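You operate a simulated robot arm through the tools that you are given. There is no shell and no other tool.

You run a simulated robot arm. Do the job below in one go: nothing can be reset, and whatever is moved stays where it is left.

TASK
Scrub the mud off both boots with the black brush.
Fine: dip it in the mop bucket for that, and put it back. Set down upright: black brush. What is to be rubbed or washed off counts as gone when no trace of it is left.

It is judged by the outcome, as a careful person would: the job done as asked, and still so three seconds after it is handed in. It fails if anything else is knocked over, pushed out of place, dropped, spilled or broken.

THE ROBOT
A 6-joint arm with a two-finger gripper, fixed in place. Base frame: the origin is at the foot of the arm, x ahead of it, y to its left, z up; the work surface is at about z = 0.88. Readings come in m, rad, newtons and seconds.
Its first joint turns from -2.897 to 2.897 rad. Payload 3.43 kg.
The tool frame sits at the grasp point between the pads (the TCP): z along the fingers, y along the line on which they close. The tips reach 0.02 m beyond it. The gripper opens to 0.19 m. The gripper's body begins 0.248 m behind the TCP.
Orientation is that of the tool frame in the base frame, as a unit quaternion [w, x, y, z]. With the fingers straight down and closing along the base's y, the tool's x points along the base's -x, its y along +y and its z along -z.

THE INTERFACE
- The arm moves only by the tool step_arm. Its arguments are lists of equal length, an entry for each row: "translation": the shift along the base's x, y, z in cm, a list of three; "rot": the turn, a rotation vector about the base's x, y, z in rad, a list of three; "jaw": the finger opening in cm, from 0 to 19. In form: {"translation": [[tx, ty, tz], ...], "rot": [[wx, wy, wz], ...], "jaw": [jaw, ...]}. A call has 1 to 20 rows; each row is the pose to reach, as a shift and turn from the pose commanded when the call began. Rows are played at 5 a second. More than 0.05 m and 0.15 rad between two rows, or a gripper value outside its range, and nothing of the call is played. Where a pose cannot be reached the arm comes as near as it can. A force on the tool above 40 N (or 10 N above the force at the start of the call, whichever is more), or a blocked arm, ends the call early, and 0.2 s more pass. The fingers move at their own pace (about 0.045 m/s each) and stop on an object; they squeeze with about 35 N. The grip force told is the motor's: it shows also when the fingers shut on nothing. Time passes only in rows, and 0.2 s behind the last, so rows that repeat a pose let the fingers close. It gives the time, the measured TCP pose, the force on the tool (base axes), the opening and the grip force at its end, in the units of the frame above (readings bear some noise), with the torque about the TCP (base axes, N m) and any sound that the robot's microphone picked up.
- Cameras (640 x 400 px; columns grow to the right, rows downward): "scene" is fixed at [0.2201, 0.4996, 1.5946]; the picture's right is [-0.39, -0.92, 0.00], its down [-0.69, 0.30, -0.66] and it looks along [0.61, -0.26, -0.75] (base axes); focal length 305 px, centre (320, 200). "wrist" rides on the gripper at [0.07, -0.008, -0.288] in the tool frame; the picture's right is [0.12, 0.99, 0.00], its down [-0.96, 0.12, -0.25] and it looks along [-0.25, 0.03, 0.97] (tool axes); focal length 261 px, centre (320, 200). There is no depth. A picture from a camera that has moved, and an enlarged one, comes with that camera's place and axes in the base frame and with its lens.
- snapshot(camera): a new picture of that camera. The clock stands still meanwhile.
- move_column(by): slides the trunk up (or, below 0, down) by that many m; the arm rides with it, the base frame stays. It gives what a move gives, with no picture.
- zoom(camera, box): a new picture of the part [left, top, right, bottom] of that camera's present view, enlarged. The clock stands still meanwhile.
- close_job(): hands the job in; it is judged then, once.

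Places have to be worked out from the pictures, the camera data and where the tool is seen. Open the gripper and draw the arm clear of the work before you hand the job in, unless the task says otherwise.

The tools are called as name(argument=value, ...) on one line, values as JSON. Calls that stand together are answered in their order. step_arm: Moves the arm, as the interface text tells. Its arguments: {"type":"object","properties":{"translation":{"type":"array","items":{"type":"array","items":{"type":"number"}}},"rot":{"type":"array","items":{"type":"array","items":{"type":"number"}}},"jaw":{"type":"array","items":{"type":"number"}}},"required":["translation","rot","jaw"]} The other tools are called the same way: move_column (by) slides the trunk up or down; snapshot (camera) takes a picture; zoom (camera, box) takes an enlarged picture of a part of a camera's view; close_job () hands the job in.

At the start:

```text
time_s: 0.0
position: [0.5369, 0.2437, 1.3312]
ee_rot: [0.0, 0.0, 1.0, 0.0]
wrist_force: [-0.2, -0.8, 1.1]
ft_torque: [-0.04, 0.01, -0.01]
width: 0.1898
grasp_force: 0.0
trunk travel left (down, up): [-0.175, 0.065]
```

scene: 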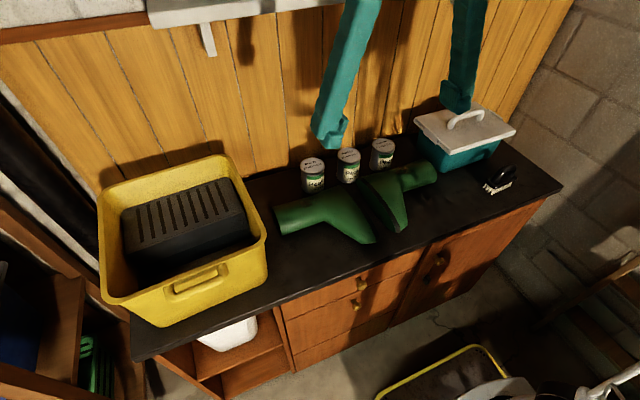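
wrist: 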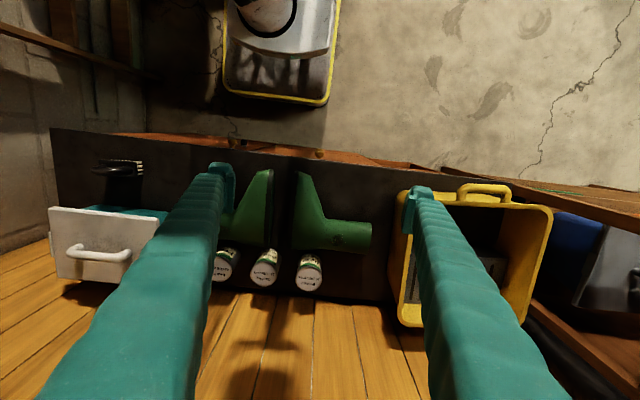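

I start by looking closer at the scene: the boots, the black brush on the right, and the yellow mop bucket on the left.

zoom(camera="scene", box=[260, 130, 460, 255])

zoom(camera="scene", box=[400, 90, 560, 220])

zoom(camera="scene", box=[80, 140, 290, 340])

zoom(camera="wrist", box=[40, 130, 360, 330])

zoom(camera="wrist", box=[360, 150, 640, 350])

```text
3.20 times, centred on (360, 192) of scene
camera zoom: at [0.2201, 0.4996, 1.5946], right [-0.39, -0.92, 0.0], down [-0.69, 0.3, -0.66], along [0.61, -0.26, -0.75], focal length 975 px, centre (192, 224)
```

zoom: 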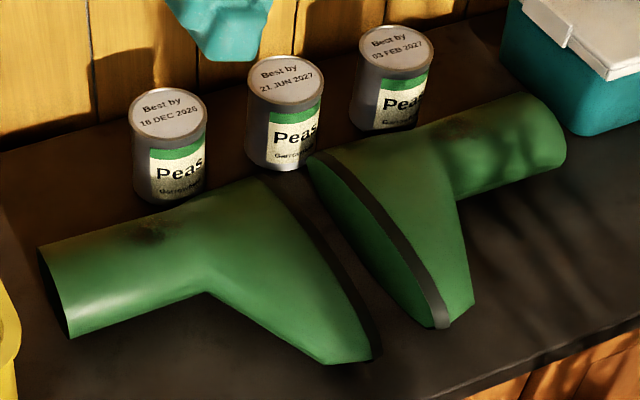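

```text
3.08 times, centred on (480, 155) of scene
camera zoom: at [0.2201, 0.4996, 1.5946], right [-0.39, -0.92, 0.0], down [-0.69, 0.3, -0.66], along [0.61, -0.26, -0.75], focal length 938 px, centre (-172, 338)
```

zoom: 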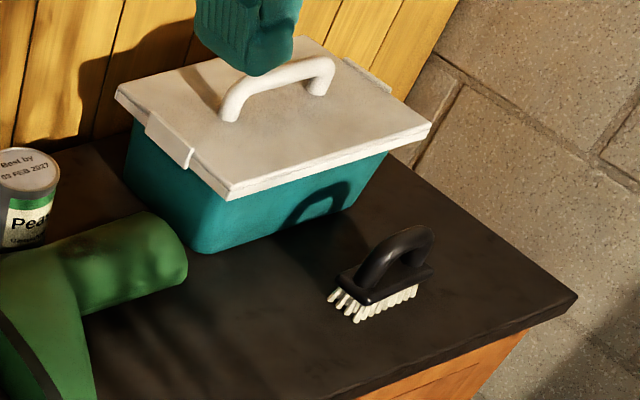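

```text
2.00 times, centred on (185, 240) of scene
camera zoom: at [0.2201, 0.4996, 1.5946], right [-0.39, -0.92, 0.0], down [-0.69, 0.3, -0.66], along [0.61, -0.26, -0.75], focal length 609 px, centre (590, 120)
```

zoom: 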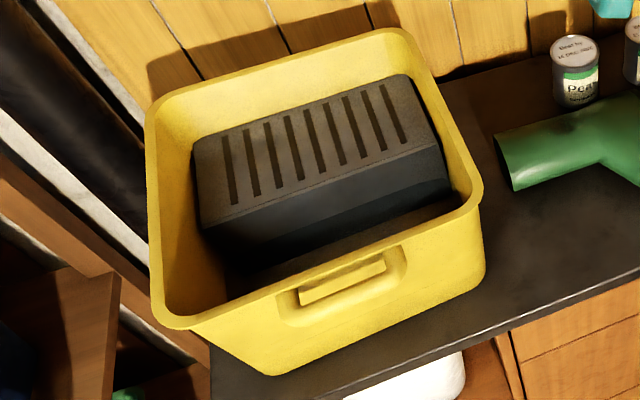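

```text
2.00 times, centred on (200, 230) of wrist
camera zoom: at [0.4659, 0.2339, 1.6172], right [-0.12, 0.99, 0.0], down [0.96, 0.12, 0.25], along [0.25, 0.03, -0.97], focal length 521 px, centre (560, 140)
```

zoom: 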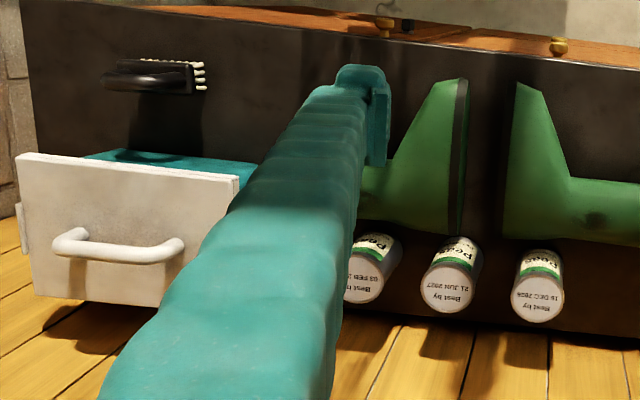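

```text
2.00 times, centred on (500, 250) of wrist
camera zoom: at [0.4659, 0.2339, 1.6172], right [-0.12, 0.99, 0.0], down [0.96, 0.12, 0.25], along [0.25, 0.03, -0.97], focal length 521 px, centre (-40, 100)
```

zoom: 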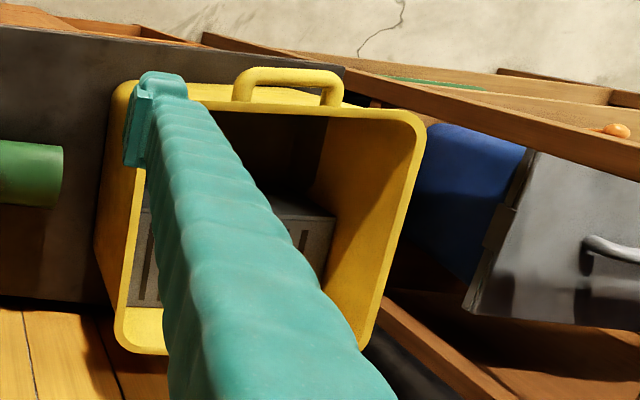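

The brush appears to stand at about (0.62, -0.29) with its bristles down, the counter's front edge is at x≈0.54, and the yellow tub with the black wringer is at the left. I look at what lies on the floor, then move the wrist camera above the brush.

zoom(camera="scene", box=[360, 330, 640, 400])

step_arm(translation=[[0.5, -4, 0], [1, -8, 0], [1.5, -12, 0], [2, -16, 0], [2.5, -20, 0], [3, -24, 0], [3.5, -28, 0], [4, -32, 0], [4, -36, 0], [4, -40, -2], [4, -44, -4], [4, -48, -6], [4, -51, -8], [4, -53, -10]], rot=[[0, 0, 0], [0, 0, 0], [0, 0, 0], [0, 0, 0], [0, 0, 0], [0, 0, 0], [0, 0, 0], [0, 0, 0], [0, 0, 0], [0, 0, 0], [0, 0, 0], [0, 0, 0], [0, 0, 0], [0, 0, 0]], jaw=[19, 19, 19, 19, 19, 19, 19, 19, 19, 19, 19, 19, 19, 19])

snapshot(camera="wrist")

snapshot(camera="scene")

```text
2.29 times, centred on (500, 365) of scene
camera zoom: at [0.2201, 0.4996, 1.5946], right [-0.39, -0.92, 0.0], down [-0.69, 0.3, -0.66], along [0.61, -0.26, -0.75], focal length 696 px, centre (-91, -177)
```

zoom: 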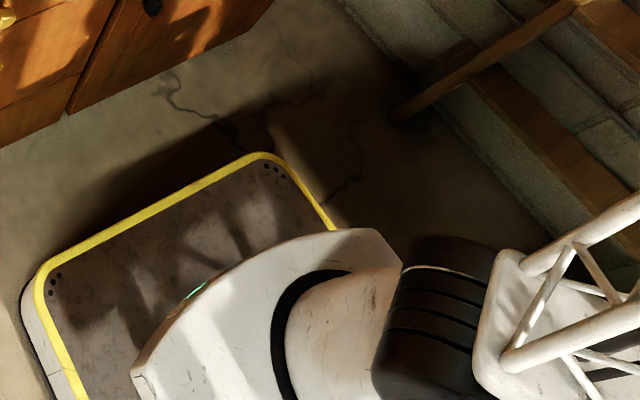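

```text
time_s: 3.0
position: [0.5766, -0.2867, 1.2299]
ee_rot: [0.0, 0.0, 1.0, 0.0]
wrist_force: [0.9, 0.5, 0.8]
ft_torque: [-0.12, -0.02, 0.01]
width: 0.1899
grasp_force: 0.1
trunk travel left (down, up): [-0.175, 0.065]
```

```text
taken
camera wrist: at [0.5059, -0.2958, 1.5163], right [-0.12, 0.99, 0.0], down [0.96, 0.12, 0.25], along [0.25, 0.03, -0.97], focal length 261 px, centre (320, 200)
```

wrist: 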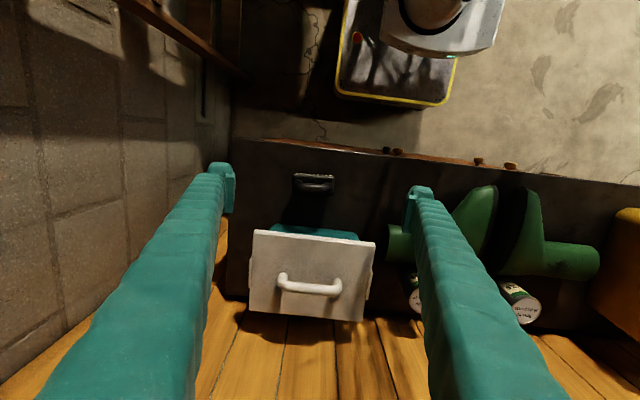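

```text
taken
```

scene: 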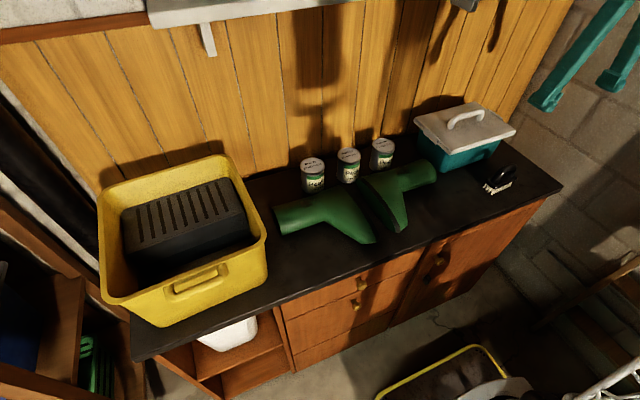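

The yellow-rimmed thing on the floor is the robot's own base, so the yellow tub with the wringer is the mop bucket. I zoom in on the brush for its size and orientation.

zoom(camera="wrist", box=[250, 140, 378, 220])

zoom(camera="scene", box=[464, 150, 536, 210])

zoom(camera="scene", box=[330, 140, 450, 240])

zoom(camera="scene", box=[260, 170, 390, 260])

```text
5.00 times, centred on (314, 180) of wrist
camera zoom: at [0.5059, -0.2958, 1.5163], right [-0.12, 0.99, 0.0], down [0.96, 0.12, 0.25], along [0.25, 0.03, -0.97], focal length 1303 px, centre (350, 300)
```

zoom: 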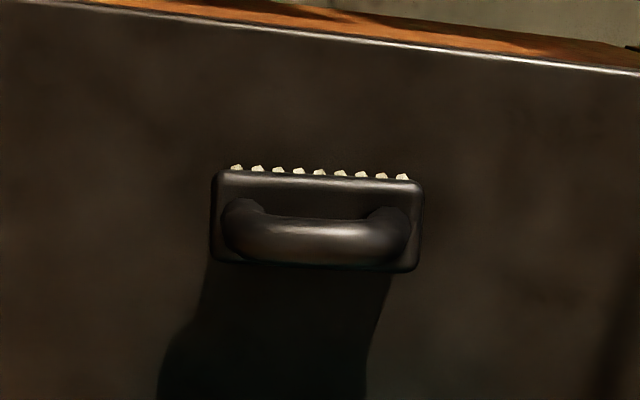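

```text
6.67 times, centred on (500, 180) of scene
camera zoom: at [0.2201, 0.4996, 1.5946], right [-0.39, -0.92, 0.0], down [-0.69, 0.3, -0.66], along [0.61, -0.26, -0.75], focal length 2031 px, centre (-880, 333)
```

zoom: 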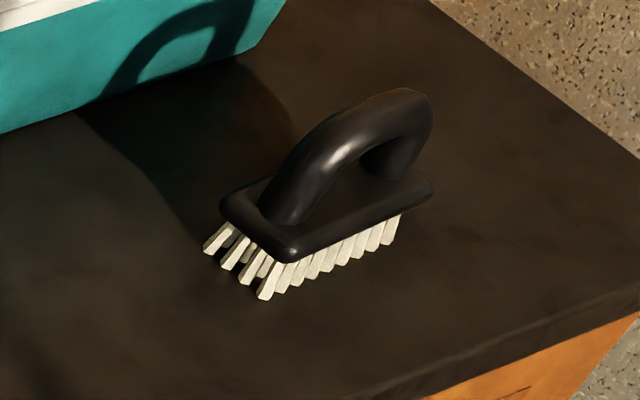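

```text
4.00 times, centred on (390, 190) of scene
camera zoom: at [0.2201, 0.4996, 1.5946], right [-0.39, -0.92, 0.0], down [-0.69, 0.3, -0.66], along [0.61, -0.26, -0.75], focal length 1219 px, centre (40, 240)
```

zoom: 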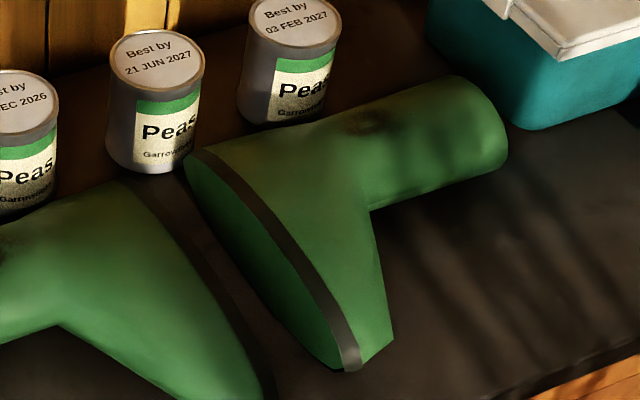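

```text
4.44 times, centred on (325, 215) of scene
camera zoom: at [0.2201, 0.4996, 1.5946], right [-0.39, -0.92, 0.0], down [-0.69, 0.3, -0.66], along [0.61, -0.26, -0.75], focal length 1354 px, centre (298, 133)
```

zoom: 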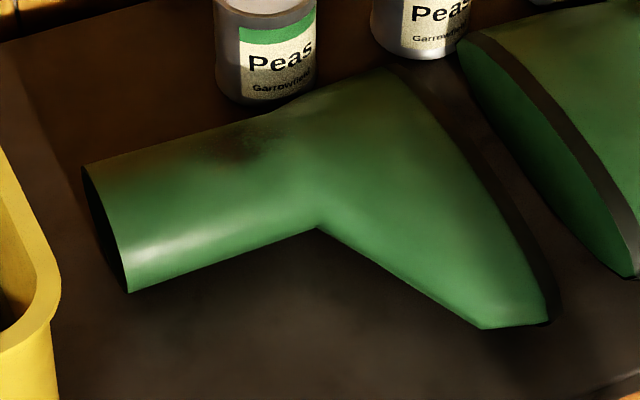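

The brush's long axis lies almost along y (turned about +0.07 rad), centred near (0.625, -0.299), with its handle top at z≈0.97. Before grasping I inspect the boots from above.

step_arm(translation=[[1, 4, 0], [2, 8, 0], [3, 12, 0], [4, 16, 0], [5, 20, 0], [6, 24, -1], [7, 28, -2]], rot=[[0, 0, 0], [0, 0, 0], [0, 0, 0], [0, 0, 0], [0, 0, 0], [0, 0, 0], [0, 0, 0]], jaw=[19, 19, 19, 19, 19, 19, 19])

snapshot(camera="wrist")

zoom(camera="wrist", box=[220, 100, 420, 300])

```text
time_s: 4.6
position: [0.6452, -0.0077, 1.2106]
ee_rot: [0.0, 0.0, 1.0, 0.0]
wrist_force: [0.5, -0.6, 0.0]
ft_torque: [0.16, -0.04, 0.03]
width: 0.1901
grasp_force: 0.1
trunk travel left (down, up): [-0.175, 0.065]
```

```text
taken
camera wrist: at [0.5752, -0.0162, 1.4962], right [-0.12, 0.99, 0.0], down [0.96, 0.12, 0.25], along [0.25, 0.03, -0.97], focal length 261 px, centre (320, 200)
```

wrist: 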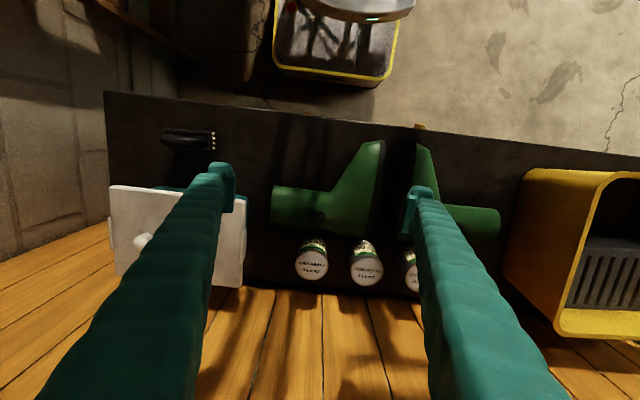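

```text
2.00 times, centred on (320, 200) of wrist
camera zoom: at [0.5752, -0.0162, 1.4962], right [-0.12, 0.99, 0.0], down [0.96, 0.12, 0.25], along [0.25, 0.03, -0.97], focal length 521 px, centre (320, 200)
```

zoom: 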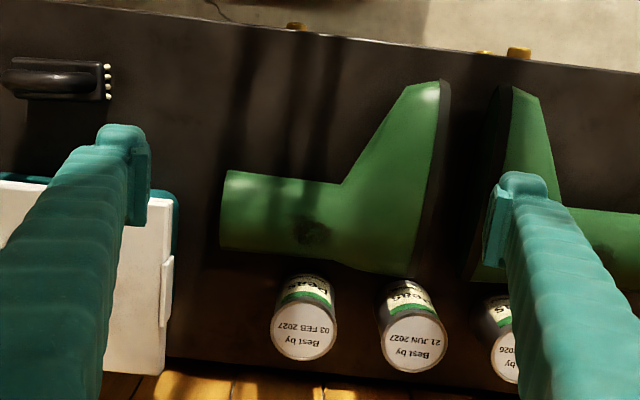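

A mud patch shows on the right boot's shaft near the heel. I zoom further, then look at the left boot.

zoom(camera="wrist", box=[264, 130, 392, 250])

step_arm(translation=[[0, 4, 0], [0, 8, 0], [0, 12, 0], [0, 16, 0], [0, 20, 0], [0, 24, 0], [0, 28, 0]], rot=[[0, 0, 0], [0, 0, 0], [0, 0, 0], [0, 0, 0], [0, 0, 0], [0, 0, 0], [0, 0, 0]], jaw=[19, 19, 19, 19, 19, 19, 19])

snapshot(camera="wrist")

zoom(camera="wrist", box=[224, 120, 416, 260])

```text
3.33 times, centred on (328, 190) of wrist
camera zoom: at [0.5752, -0.0162, 1.4962], right [-0.12, 0.99, 0.0], down [0.96, 0.12, 0.25], along [0.25, 0.03, -0.97], focal length 869 px, centre (293, 233)
```

zoom: 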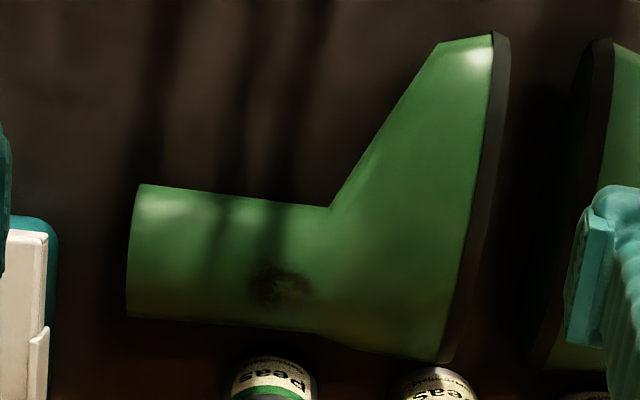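

```text
time_s: 6.2
position: [0.6467, 0.2716, 1.2103]
ee_rot: [0.0, 0.001, 1.0, 0.0]
wrist_force: [1.1, -0.1, 1.2]
ft_torque: [0.15, 0.0, -0.02]
width: 0.1899
grasp_force: 0.1
trunk travel left (down, up): [-0.175, 0.065]
```

```text
taken
camera wrist: at [0.5768, 0.2633, 1.4969], right [-0.12, 0.99, 0.0], down [0.96, 0.12, 0.25], along [0.25, 0.03, -0.97], focal length 261 px, centre (320, 200)
```

wrist: 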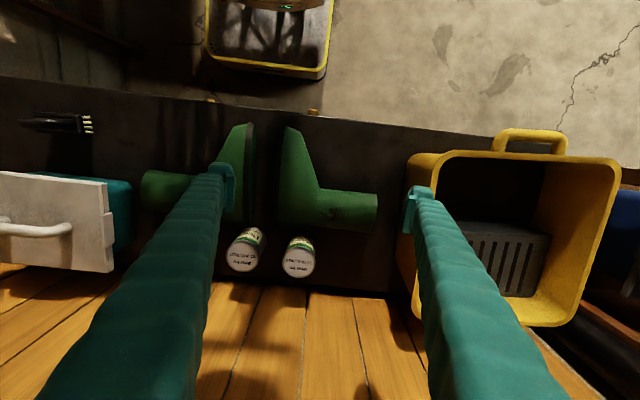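

```text
2.86 times, centred on (320, 190) of wrist
camera zoom: at [0.5768, 0.2633, 1.4969], right [-0.12, 0.99, 0.0], down [0.96, 0.12, 0.25], along [0.25, 0.03, -0.97], focal length 745 px, centre (320, 229)
```

zoom: 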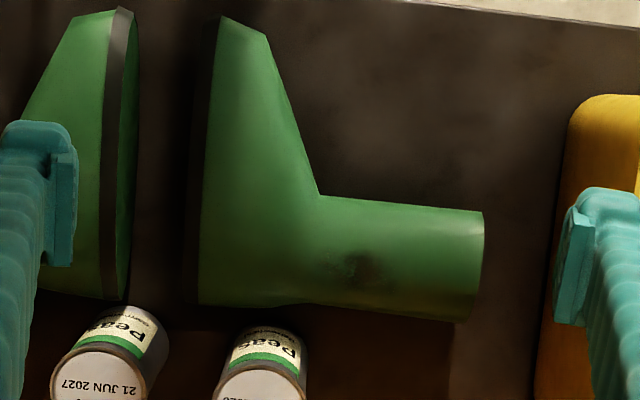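

The left boot carries the same kind of patch near (0.739, 0.31) on top of its shaft. Next I go up and over the mop bucket to see inside it.

step_arm(translation=[[0, 0, 4], [0, 0, 8], [0, 4, 11], [0, 8, 12], [0, 12, 12], [0, 16, 12], [0, 20, 12], [-1, 24, 12], [-2, 26, 12]], rot=[[0, 0, 0], [0, 0, 0], [0, 0, 0], [0, 0, 0], [0, 0, 0], [0, 0, 0], [0, 0, 0], [0, 0, 0], [0, 0, 0]], jaw=[19, 19, 19, 19, 19, 19, 19, 19, 19])

snapshot(camera="wrist")

snapshot(camera="scene")

zoom(camera="wrist", box=[220, 110, 440, 330])

```text
time_s: 8.2
position: [0.6126, 0.5208, 1.2917]
ee_rot: [0.007, 0.001, 1.0, 0.007]
wrist_force: [-0.4, 0.7, -0.3]
ft_torque: [-0.01, 0.06, 0.04]
width: 0.1903
grasp_force: 0.1
out of reach, approached as far as the arm can: row 4, 5, 6, 7, 8, 9
trunk travel left (down, up): [-0.175, 0.065]
```

```text
taken
camera wrist: at [0.537, 0.5076, 1.5769], right [-0.12, 0.99, 0.01], down [0.96, 0.11, 0.26], along [0.26, 0.04, -0.96], focal length 261 px, centre (320, 200)
```

wrist: 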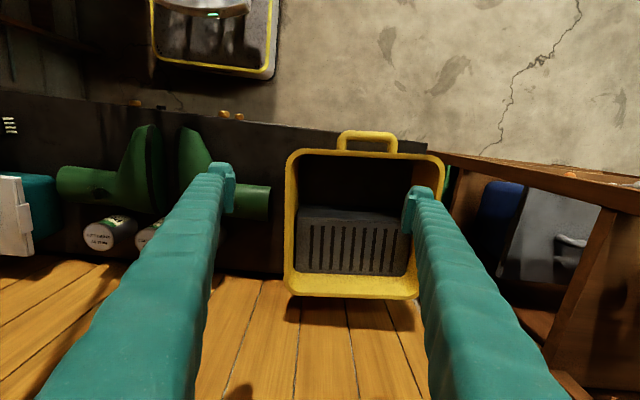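

```text
taken
```

scene: 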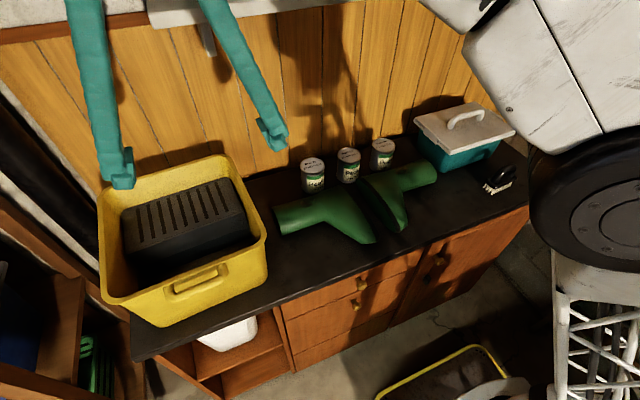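

```text
1.82 times, centred on (330, 220) of wrist
camera zoom: at [0.537, 0.5076, 1.5769], right [-0.12, 0.99, 0.01], down [0.96, 0.11, 0.26], along [0.26, 0.04, -0.96], focal length 474 px, centre (302, 164)
```

zoom: 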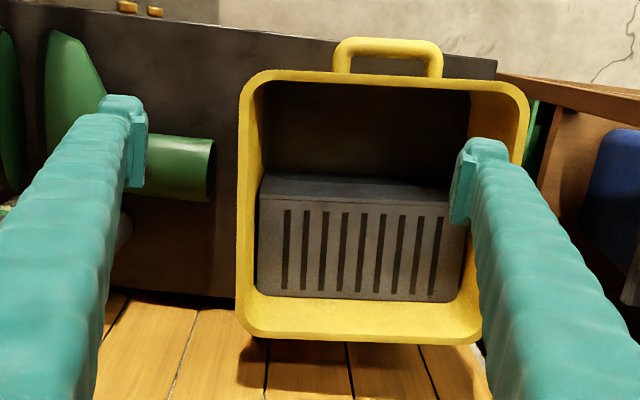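

The arm ran to its reach limit here because of height; I estimate the bucket rim at z≈1.06 with corners roughly (0.59,0.45), (0.56,0.76), (0.90,0.48), (0.88,0.78), open water section on the near (-x) side, x≈0.62–0.71. I zoom into that open part.

zoom(camera="wrist", box=[280, 140, 440, 240])

zoom(camera="scene", box=[95, 195, 275, 315])

```text
4.00 times, centred on (360, 190) of wrist
camera zoom: at [0.537, 0.5076, 1.5769], right [-0.12, 0.99, 0.01], down [0.96, 0.11, 0.26], along [0.26, 0.04, -0.96], focal length 1043 px, centre (160, 240)
```

zoom: 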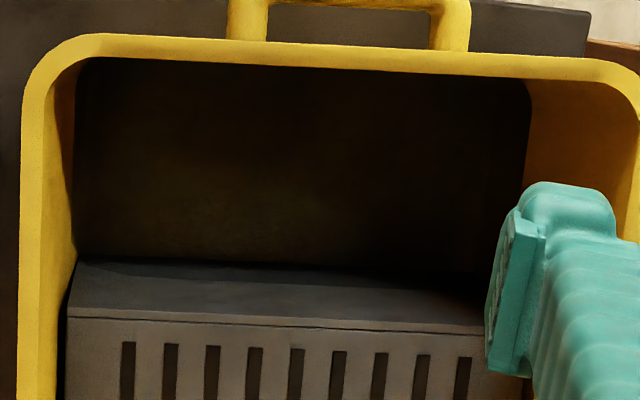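

```text
3.33 times, centred on (185, 255) of scene
camera zoom: at [0.2201, 0.4996, 1.5946], right [-0.39, -0.92, 0.0], down [-0.69, 0.3, -0.66], along [0.61, -0.26, -0.75], focal length 1016 px, centre (770, 17)
```

zoom: 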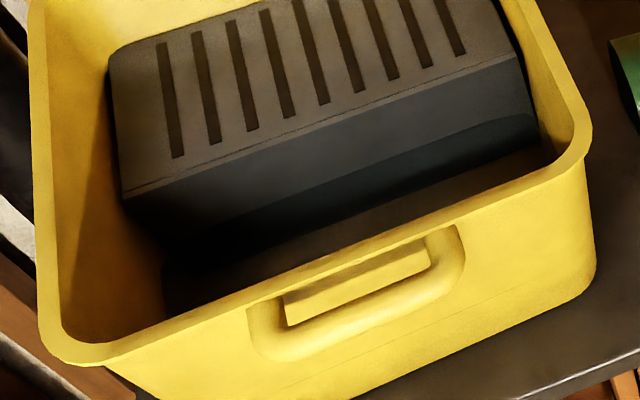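

The water lies dark in the near part of the bucket, with the wringer's front face at x≈0.745 and its top at z≈0.99. I raise the column for more reach at height, then head back toward the brush.

move_column(by=0.06)

step_arm(translation=[[0, -4, -2], [0, -8, -4], [0, -12, -6], [0, -16, -8], [0, -20, -8], [0, -24, -8], [0, -28, -8], [0, -32, -8], [0, -36, -8], [0, -40, -8], [0, -44, -8], [0, -48, -8], [0, -52, -8], [0, -56, -8], [0, -60, -8], [0, -64, -8], [0, -68, -8], [0, -72, -8], [0, -76, -8], [0, -80, -8]], rot=[[0, 0, 0], [0, 0, 0], [0, 0, 0], [0, 0, 0], [0, 0, 0], [0, 0, 0], [0, 0, 0], [0, 0, 0], [0, 0, 0], [0, 0, 0], [0, 0, 0], [0, 0, 0], [0, 0, 0], [0, 0, 0], [0, 0, 0], [0, 0, 0], [0, 0, 0], [0, 0, 0], [0, 0, 0], [0, 0, 0]], jaw=[12, 12, 12, 12, 12, 12, 12, 12, 12, 12, 12, 12, 12, 12, 12, 12, 12, 12, 12, 12])

```text
time_s: 9.2
position: [0.6121, 0.5204, 1.3512]
ee_rot: [0.007, 0.0, 1.0, 0.007]
wrist_force: [-0.4, 0.2, -0.2]
ft_torque: [-0.03, 0.02, 0.02]
width: 0.19
grasp_force: 0.1
trunk travel left (down, up): [-0.235, 0.005]
```

```text
time_s: 13.4
position: [0.6122, -0.2797, 1.2712]
ee_rot: [0.008, -0.001, 1.0, 0.006]
wrist_force: [-0.1, 1.7, 0.2]
ft_torque: [-0.18, -0.07, 0.02]
width: 0.1197
grasp_force: 0.1
trunk travel left (down, up): [-0.235, 0.005]
```

The arm is above the brush side now with a slight tilt of about 0.02 rad; I square the tool first, then turn it 90° (plus 0.07) so the fingers close across the handle.

step_arm(translation=[[0, -1, -2], [0, -1.5, -3]], rot=[[-0.012, 0.016, 0], [-0.012, 0.016, 0]], jaw=[10, 10])

step_arm(translation=[[0, 0, 0], [0, 0, 0], [0, 0, 0], [0, 0, 0], [0, 0, 0], [0, 0, 0], [0, 0, 0], [0, 0, 0], [0, 0, 0], [0, 0, 0], [0, 0, 0], [0, 0, 0]], rot=[[0, 0, 0.14], [0, 0, 0.28], [0, 0, 0.42], [0, 0, 0.56], [0, 0, 0.7], [0, 0, 0.84], [0, 0, 0.98], [0, 0, 1.12], [0, 0, 1.26], [0, 0, 1.4], [0, 0, 1.54], [0, 0, 1.64]], jaw=[10, 10, 10, 10, 10, 10, 10, 10, 10, 10, 10, 10])

snapshot(camera="wrist")

snapshot(camera="scene")

```text
time_s: 14.0
position: [0.612, -0.2946, 1.2416]
ee_rot: [-0.001, -0.001, 1.0, 0.001]
wrist_force: [-0.5, -0.1, 0.5]
ft_torque: [-0.04, 0.03, 0.02]
width: 0.0999
grasp_force: 0.1
trunk travel left (down, up): [-0.235, 0.005]
```

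```text
time_s: 16.6
position: [0.6118, -0.2966, 1.2418]
ee_rot: [0.001, 0.732, -0.681, 0.0]
wrist_force: [0.3, 0.0, 0.0]
ft_torque: [0.01, 0.01, 0.03]
width: 0.0999
grasp_force: 0.1
trunk travel left (down, up): [-0.235, 0.005]
```

```text
taken
camera wrist: at [0.626, -0.365, 1.5286], right [-0.98, -0.19, 0.0], down [-0.18, 0.95, 0.25], along [-0.05, 0.24, -0.97], focal length 261 px, centre (320, 200)
```

wrist: 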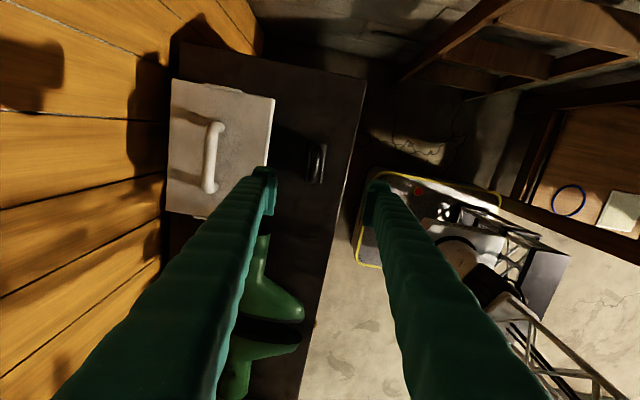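

```text
taken
```

scene: 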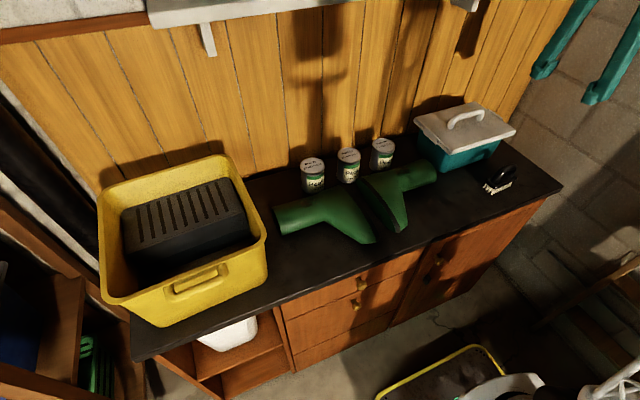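

The turn worked. I zoom on the brush to pin down the handle's position with this new view.

zoom(camera="wrist", box=[270, 130, 366, 190])

```text
6.67 times, centred on (318, 160) of wrist
camera zoom: at [0.626, -0.365, 1.5286], right [-0.98, -0.19, 0.0], down [-0.18, 0.95, 0.25], along [-0.05, 0.24, -0.97], focal length 1738 px, centre (333, 467)
```

zoom: 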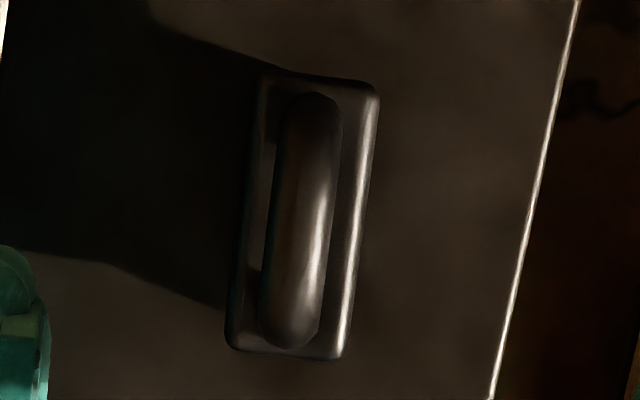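

The handle centre works out at about (0.622, -0.302) with the axis turned ≈0.05 rad. I open to 6 cm and descend to just above the handle to check alignment.

step_arm(translation=[[0.5, -0.3, -4], [1, -0.55, -8], [1, -0.55, -12], [1, -0.55, -16], [1, -0.55, -20], [1, -0.55, -23]], rot=[[0, 0, -0.015], [0, 0, -0.015], [0, 0, -0.015], [0, 0, -0.015], [0, 0, -0.015], [0, 0, -0.015]], jaw=[6, 6, 6, 6, 6, 6])

snapshot(camera="wrist")

zoom(camera="scene", box=[440, 110, 560, 210])

```text
time_s: 18.0
position: [0.6226, -0.3002, 1.0099]
ee_rot: [0.002, 0.726, -0.688, -0.001]
wrist_force: [0.2, 0.2, 0.6]
ft_torque: [-0.02, -0.05, -0.01]
width: 0.0599
grasp_force: 0.0
trunk travel left (down, up): [-0.235, 0.005]
```

```text
taken
camera wrist: at [0.6344, -0.3711, 1.2971], right [-0.98, -0.17, 0.0], down [-0.17, 0.95, 0.25], along [-0.04, 0.24, -0.97], focal length 261 px, centre (320, 200)
```

wrist: 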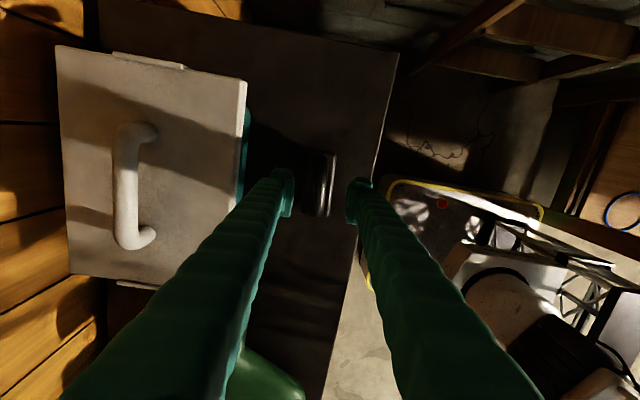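

```text
4.00 times, centred on (500, 160) of scene
camera zoom: at [0.2201, 0.4996, 1.5946], right [-0.39, -0.92, 0.0], down [-0.69, 0.3, -0.66], along [0.61, -0.26, -0.75], focal length 1219 px, centre (-400, 360)
```

zoom: 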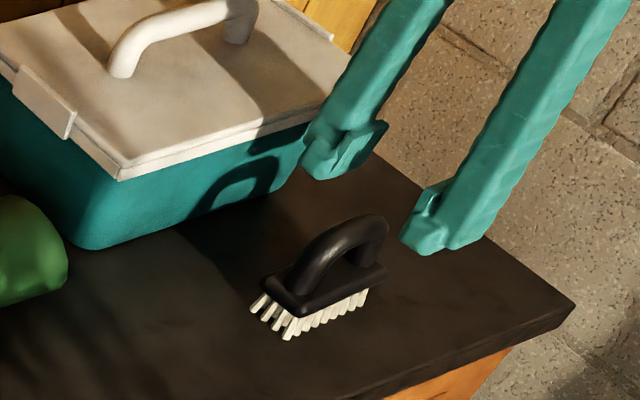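

The fingers straddle the handle; I zoom once to check the centring across x.

zoom(camera="wrist", box=[260, 135, 388, 235])

```text
4.00 times, centred on (324, 185) of wrist
camera zoom: at [0.6344, -0.3711, 1.2971], right [-0.98, -0.17, 0.0], down [-0.17, 0.95, 0.25], along [-0.04, 0.24, -0.97], focal length 1043 px, centre (304, 260)
```

zoom: 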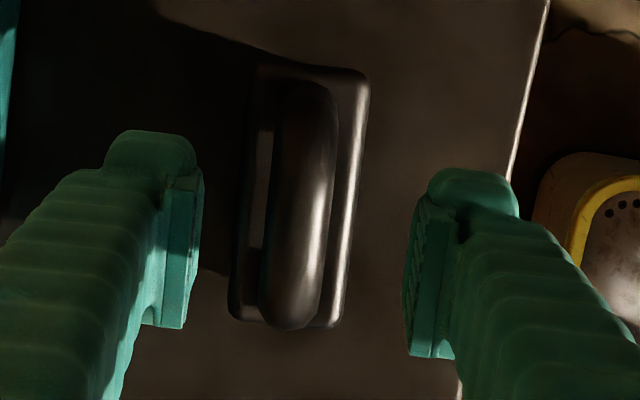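

Handle is centred between the pads to within a couple of mm. I descend 5 cm so the pads meet the tube (TCP z≈0.96) and then close.

step_arm(translation=[[0, 0, -2], [0, 0, -3.5], [0, 0, -4.4], [0, 0, -5], [0, 0, -5]], rot=[[0, 0, 0], [0, 0, 0], [0, 0, 0], [0, 0, 0], [0, 0, 0]], jaw=[6, 6, 6, 6, 6])

zoom(camera="scene", box=[464, 130, 544, 210])

```text
time_s: 19.2
position: [0.6231, -0.3006, 0.9615]
ee_rot: [0.001, 0.726, -0.688, 0.0]
wrist_force: [0.0, 1.0, 0.4]
ft_torque: [0.01, 0.01, 0.02]
width: 0.0601
grasp_force: 0.0
trunk travel left (down, up): [-0.235, 0.005]
```

```text
5.00 times, centred on (504, 170) of scene
camera zoom: at [0.2201, 0.4996, 1.5946], right [-0.39, -0.92, 0.0], down [-0.69, 0.3, -0.66], along [0.61, -0.26, -0.75], focal length 1523 px, centre (-600, 350)
```

zoom: 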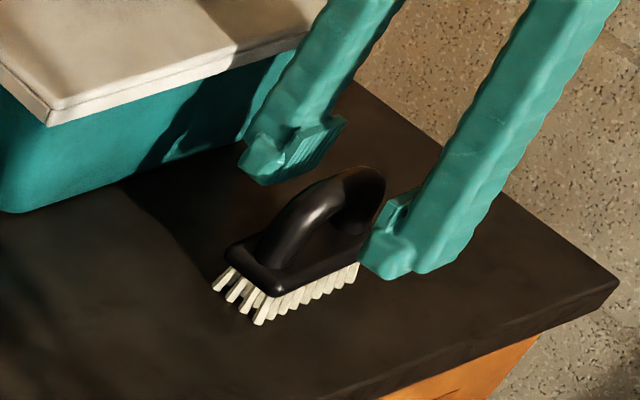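

The pads are at the handle's height with the tips above the block. I close.

step_arm(translation=[[0, 0, 0], [0, 0, 0], [0, 0, 0], [0, 0, 0], [0, 0, 0]], rot=[[0, 0, 0], [0, 0, 0], [0, 0, 0], [0, 0, 0], [0, 0, 0]], jaw=[4, 2.5, 1, 0.5, 0.5])

zoom(camera="scene", box=[464, 130, 544, 210])

```text
time_s: 20.4
position: [0.622, -0.2994, 0.962]
ee_rot: [0.001, 0.726, -0.688, 0.0]
wrist_force: [0.3, 0.2, 0.3]
ft_torque: [0.01, 0.01, -0.04]
width: 0.0177
grasp_force: 34.9
trunk travel left (down, up): [-0.235, 0.005]
```

```text
5.00 times, centred on (504, 170) of scene
camera zoom: at [0.2201, 0.4996, 1.5946], right [-0.39, -0.92, 0.0], down [-0.69, 0.3, -0.66], along [0.61, -0.26, -0.75], focal length 1523 px, centre (-600, 350)
```

zoom: 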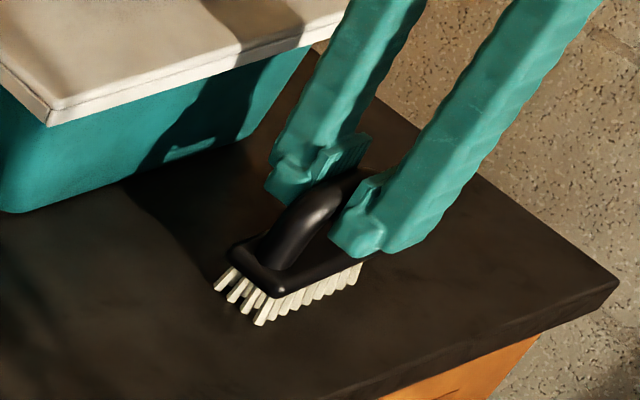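

The brush is gripped (opening 1.8 cm, 35 N). I lift it straight up and check that it hangs level.

step_arm(translation=[[0, 0, 1], [0, 0, 3], [0, 0, 6], [0, 0, 10], [0, 0, 14], [0, 0, 18], [0, 0, 22], [0, 0, 25]], rot=[[0, 0, 0], [0, 0, 0], [0, 0, 0], [0, 0, 0], [0, 0, 0], [0, 0, 0], [0, 0, 0], [0, 0, 0]], jaw=[0.5, 0.5, 0.5, 0.5, 0.5, 0.5, 0.5, 0.5])

snapshot(camera="scene")

snapshot(camera="wrist")

```text
time_s: 22.2
position: [0.6222, -0.301, 1.2118]
ee_rot: [0.002, 0.726, -0.688, 0.0]
wrist_force: [-0.3, -0.1, 0.1]
ft_torque: [0.01, 0.04, -0.02]
width: 0.005
grasp_force: 0.2
trunk travel left (down, up): [-0.235, 0.005]
```

```text
taken
```

scene: 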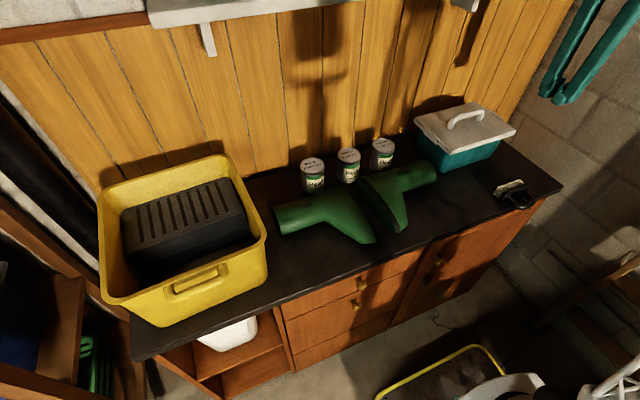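

```text
taken
camera wrist: at [0.6346, -0.3707, 1.4984], right [-0.98, -0.17, 0.0], down [-0.17, 0.95, 0.25], along [-0.04, 0.24, -0.97], focal length 261 px, centre (320, 200)
```

wrist: 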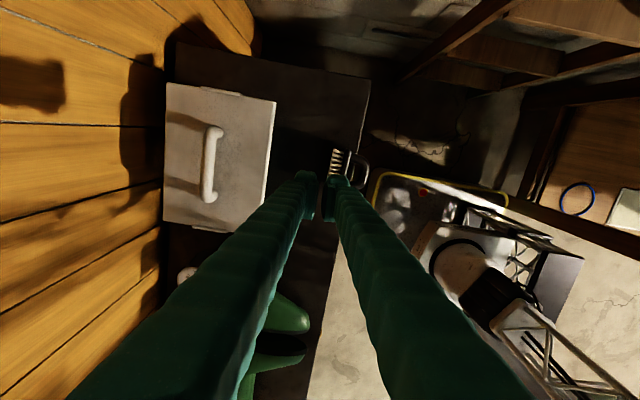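

The brush slipped out of the pads during the lift and tipped on its side near the counter's front edge. I look closely at how it lies before touching anything.

zoom(camera="scene", box=[470, 150, 560, 225])

zoom(camera="wrist", box=[280, 120, 408, 220])

```text
5.33 times, centred on (515, 188) of scene
camera zoom: at [0.2201, 0.4996, 1.5946], right [-0.39, -0.92, 0.0], down [-0.69, 0.3, -0.66], along [0.61, -0.26, -0.75], focal length 1625 px, centre (-720, 267)
```

zoom: 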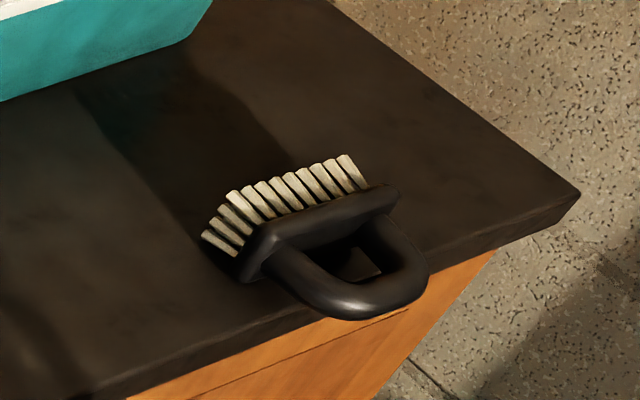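

```text
4.00 times, centred on (344, 170) of wrist
camera zoom: at [0.6346, -0.3707, 1.4984], right [-0.98, -0.17, 0.0], down [-0.17, 0.95, 0.25], along [-0.04, 0.24, -0.97], focal length 1043 px, centre (224, 320)
```

zoom: 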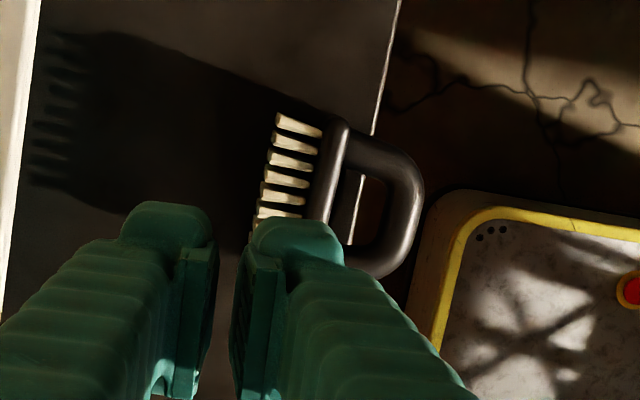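

The brush lies on its side with the handle hanging over the front edge (handle plane z≈0.90, legs at y≈-0.343…-0.259, block face x≈0.556, bristle tips x≈0.596, so only ~8.6 cm tall). I'll grasp it across its handle legs with the tool tilted forward, so that I can swing it upright; first I turn the tool back so the fingers close along y.

step_arm(translation=[[0, 0, 2], [-1, 0, 2], [-2, 0, 2], [-3, 0, 2], [-4, 0, 2], [-5, 0, 1], [-6, 0, 0], [-7, 0, -1], [-8, 0, -2], [-8.7, 0, -3], [-8.7, 0, -4], [-8.7, 0, -5]], rot=[[0, 0, -0.135], [0, 0, -0.27], [0, 0, -0.405], [0, 0, -0.54], [0, 0, -0.675], [0, 0, -0.81], [0, 0, -0.945], [0, 0, -1.08], [0, 0, -1.215], [0, 0, -1.35], [0, 0, -1.485], [0, 0, -1.62]], jaw=[2, 3, 4, 5, 6, 7, 8, 9, 10, 11, 12, 12])

snapshot(camera="wrist")

```text
time_s: 24.8
position: [0.5336, -0.3011, 1.1634]
ee_rot: [-0.001, -0.001, 1.0, 0.0]
wrist_force: [0.4, 0.2, 0.0]
ft_torque: [-0.03, 0.0, 0.0]
width: 0.1202
grasp_force: 0.0
trunk travel left (down, up): [-0.235, 0.005]
```

```text
taken
camera wrist: at [0.4642, -0.3106, 1.4483], right [-0.12, 0.99, 0.0], down [0.96, 0.12, 0.25], along [0.24, 0.03, -0.97], focal length 261 px, centre (320, 200)
```

wrist: 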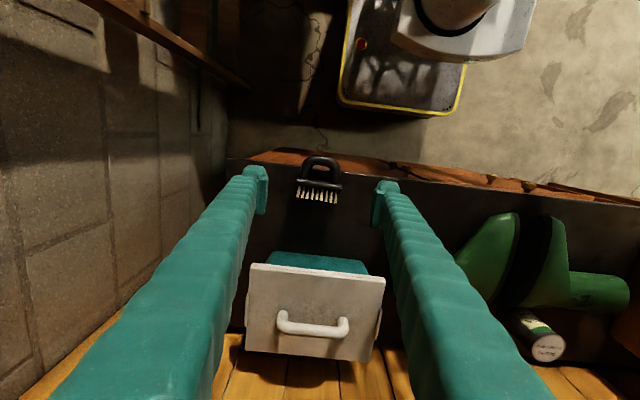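

zoom(camera="wrist", box=[270, 130, 366, 230])

```text
4.00 times, centred on (318, 180) of wrist
camera zoom: at [0.4642, -0.3106, 1.4483], right [-0.12, 0.99, 0.0], down [0.96, 0.12, 0.25], along [0.24, 0.03, -0.97], focal length 1043 px, centre (328, 280)
```

zoom: 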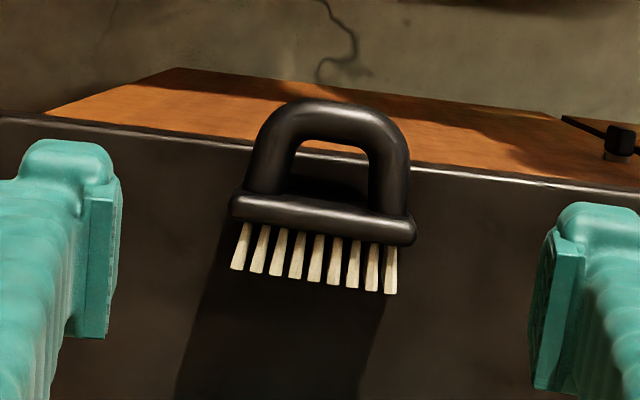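

I can see the brush clearly: handle loop from x≈0.505 to 0.557, bristle tips at x≈0.60, centred at y≈-0.302. I now tilt the tool forward about 65° at a safe height to see whether the arm can take that pose.

step_arm(translation=[[0, 0, 0], [0, 0, 0], [0, 0, 0], [0, 0, 0], [0, 0, 0], [0, 0, 0], [0, 0, 0], [0, 0, 0], [0, 0, 0]], rot=[[0, -0.126, 0], [0, -0.252, 0], [0, -0.378, 0], [0, -0.504, 0], [0, -0.63, 0], [0, -0.756, 0], [0, -0.882, 0], [0, -1.008, 0], [0, -1.134, 0]], jaw=[12, 12, 12, 12, 12, 12, 12, 12, 12])

snapshot(camera="wrist")

snapshot(camera="scene")

```text
time_s: 26.8
position: [0.536, -0.3059, 1.1558]
ee_rot: [0.535, 0.002, 0.845, 0.006]
wrist_force: [0.3, 0.4, -0.2]
ft_torque: [0.0, 0.01, 0.03]
width: 0.1203
grasp_force: 0.1
trunk travel left (down, up): [-0.235, 0.005]
```

```text
taken
camera wrist: at [0.2464, -0.3165, 1.2127], right [-0.05, 0.99, -0.1], down [0.19, 0.1, 0.98], along [0.98, 0.04, -0.19], focal length 261 px, centre (320, 200)
```

wrist: 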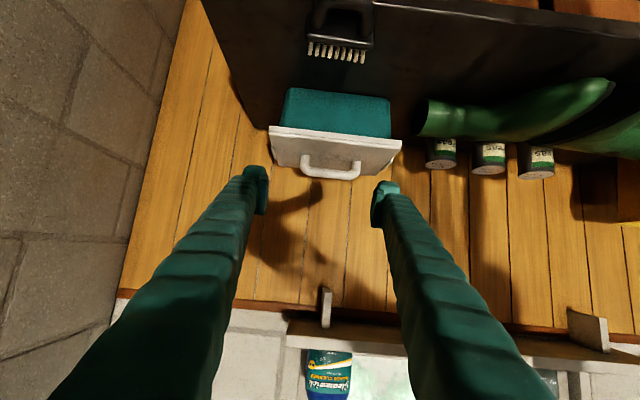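

```text
taken
```

scene: 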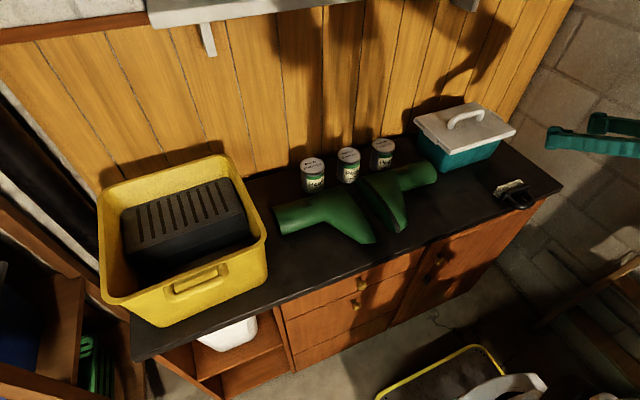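

The tilt of ~65° is reachable. I plan to grip the block's two ends (y from -0.348 to -0.255); I descend part way and check the tracking error before the last bit.

step_arm(translation=[[0.6, 0, -4], [1.2, 0, -8], [1.8, 0, -12], [2.2, 0, -14], [2.2, 0, -14]], rot=[[0, 0, 0], [0, 0, 0], [0, 0, 0], [0, 0, 0], [0, 0, 0]], jaw=[13, 13, 13, 13, 13])

snapshot(camera="wrist")

zoom(camera="scene", box=[460, 110, 580, 230])

```text
time_s: 28.0
position: [0.5592, -0.3059, 1.028]
ee_rot: [0.534, -0.004, 0.845, 0.001]
wrist_force: [0.7, -0.4, -0.4]
ft_torque: [-0.01, 0.03, 0.02]
width: 0.1299
grasp_force: 0.1
out of reach, approached as far as the arm can: row 4, 5
trunk travel left (down, up): [-0.235, 0.005]
```

```text
taken
camera wrist: at [0.2691, -0.3164, 1.0856], right [-0.06, 0.99, -0.11], down [0.19, 0.12, 0.97], along [0.98, 0.04, -0.19], focal length 261 px, centre (320, 200)
```

wrist: 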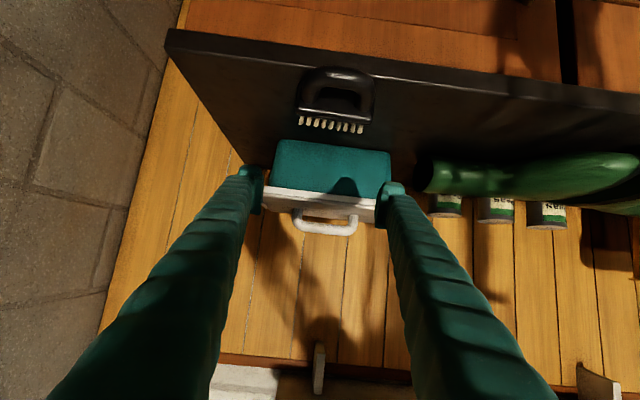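

```text
3.33 times, centred on (520, 170) of scene
camera zoom: at [0.2201, 0.4996, 1.5946], right [-0.39, -0.92, 0.0], down [-0.69, 0.3, -0.66], along [0.61, -0.26, -0.75], focal length 1016 px, centre (-347, 300)
```

zoom: 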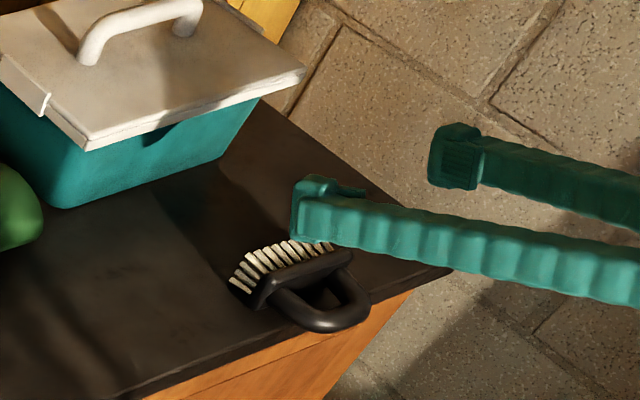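

Reach runs out because the trunk is raised, so I lower the column instead of the arm: first 9 cm, then check the clearance.

move_column(by=-0.09)

zoom(camera="scene", box=[460, 130, 580, 230])

zoom(camera="wrist", box=[220, 80, 420, 220])

```text
time_s: 29.2
position: [0.5603, -0.3045, 0.937]
ee_rot: [0.534, -0.003, 0.845, 0.001]
wrist_force: [-0.8, -1.2, -1.0]
ft_torque: [0.02, 0.02, 0.01]
width: 0.13
grasp_force: 0.0
trunk travel left (down, up): [-0.145, 0.095]
```

```text
4.00 times, centred on (520, 180) of scene
camera zoom: at [0.2201, 0.4996, 1.5946], right [-0.39, -0.92, 0.0], down [-0.69, 0.3, -0.66], along [0.61, -0.26, -0.75], focal length 1219 px, centre (-480, 280)
```

zoom: 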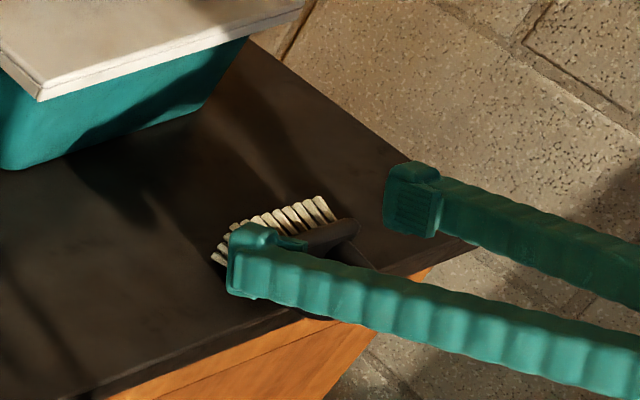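

```text
2.86 times, centred on (320, 150) of wrist
camera zoom: at [0.2691, -0.3165, 0.9956], right [-0.06, 0.99, -0.11], down [0.19, 0.12, 0.97], along [0.98, 0.04, -0.19], focal length 745 px, centre (320, 343)
```

zoom: 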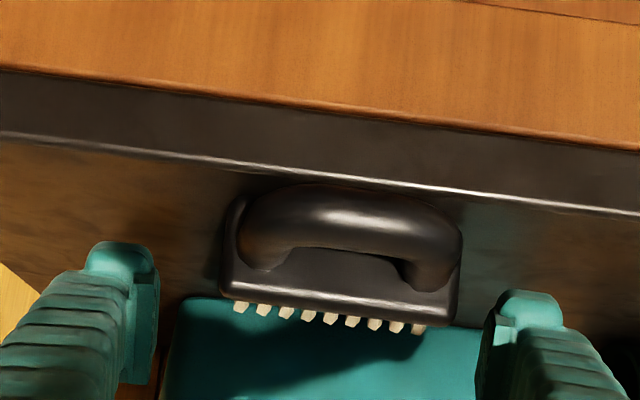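

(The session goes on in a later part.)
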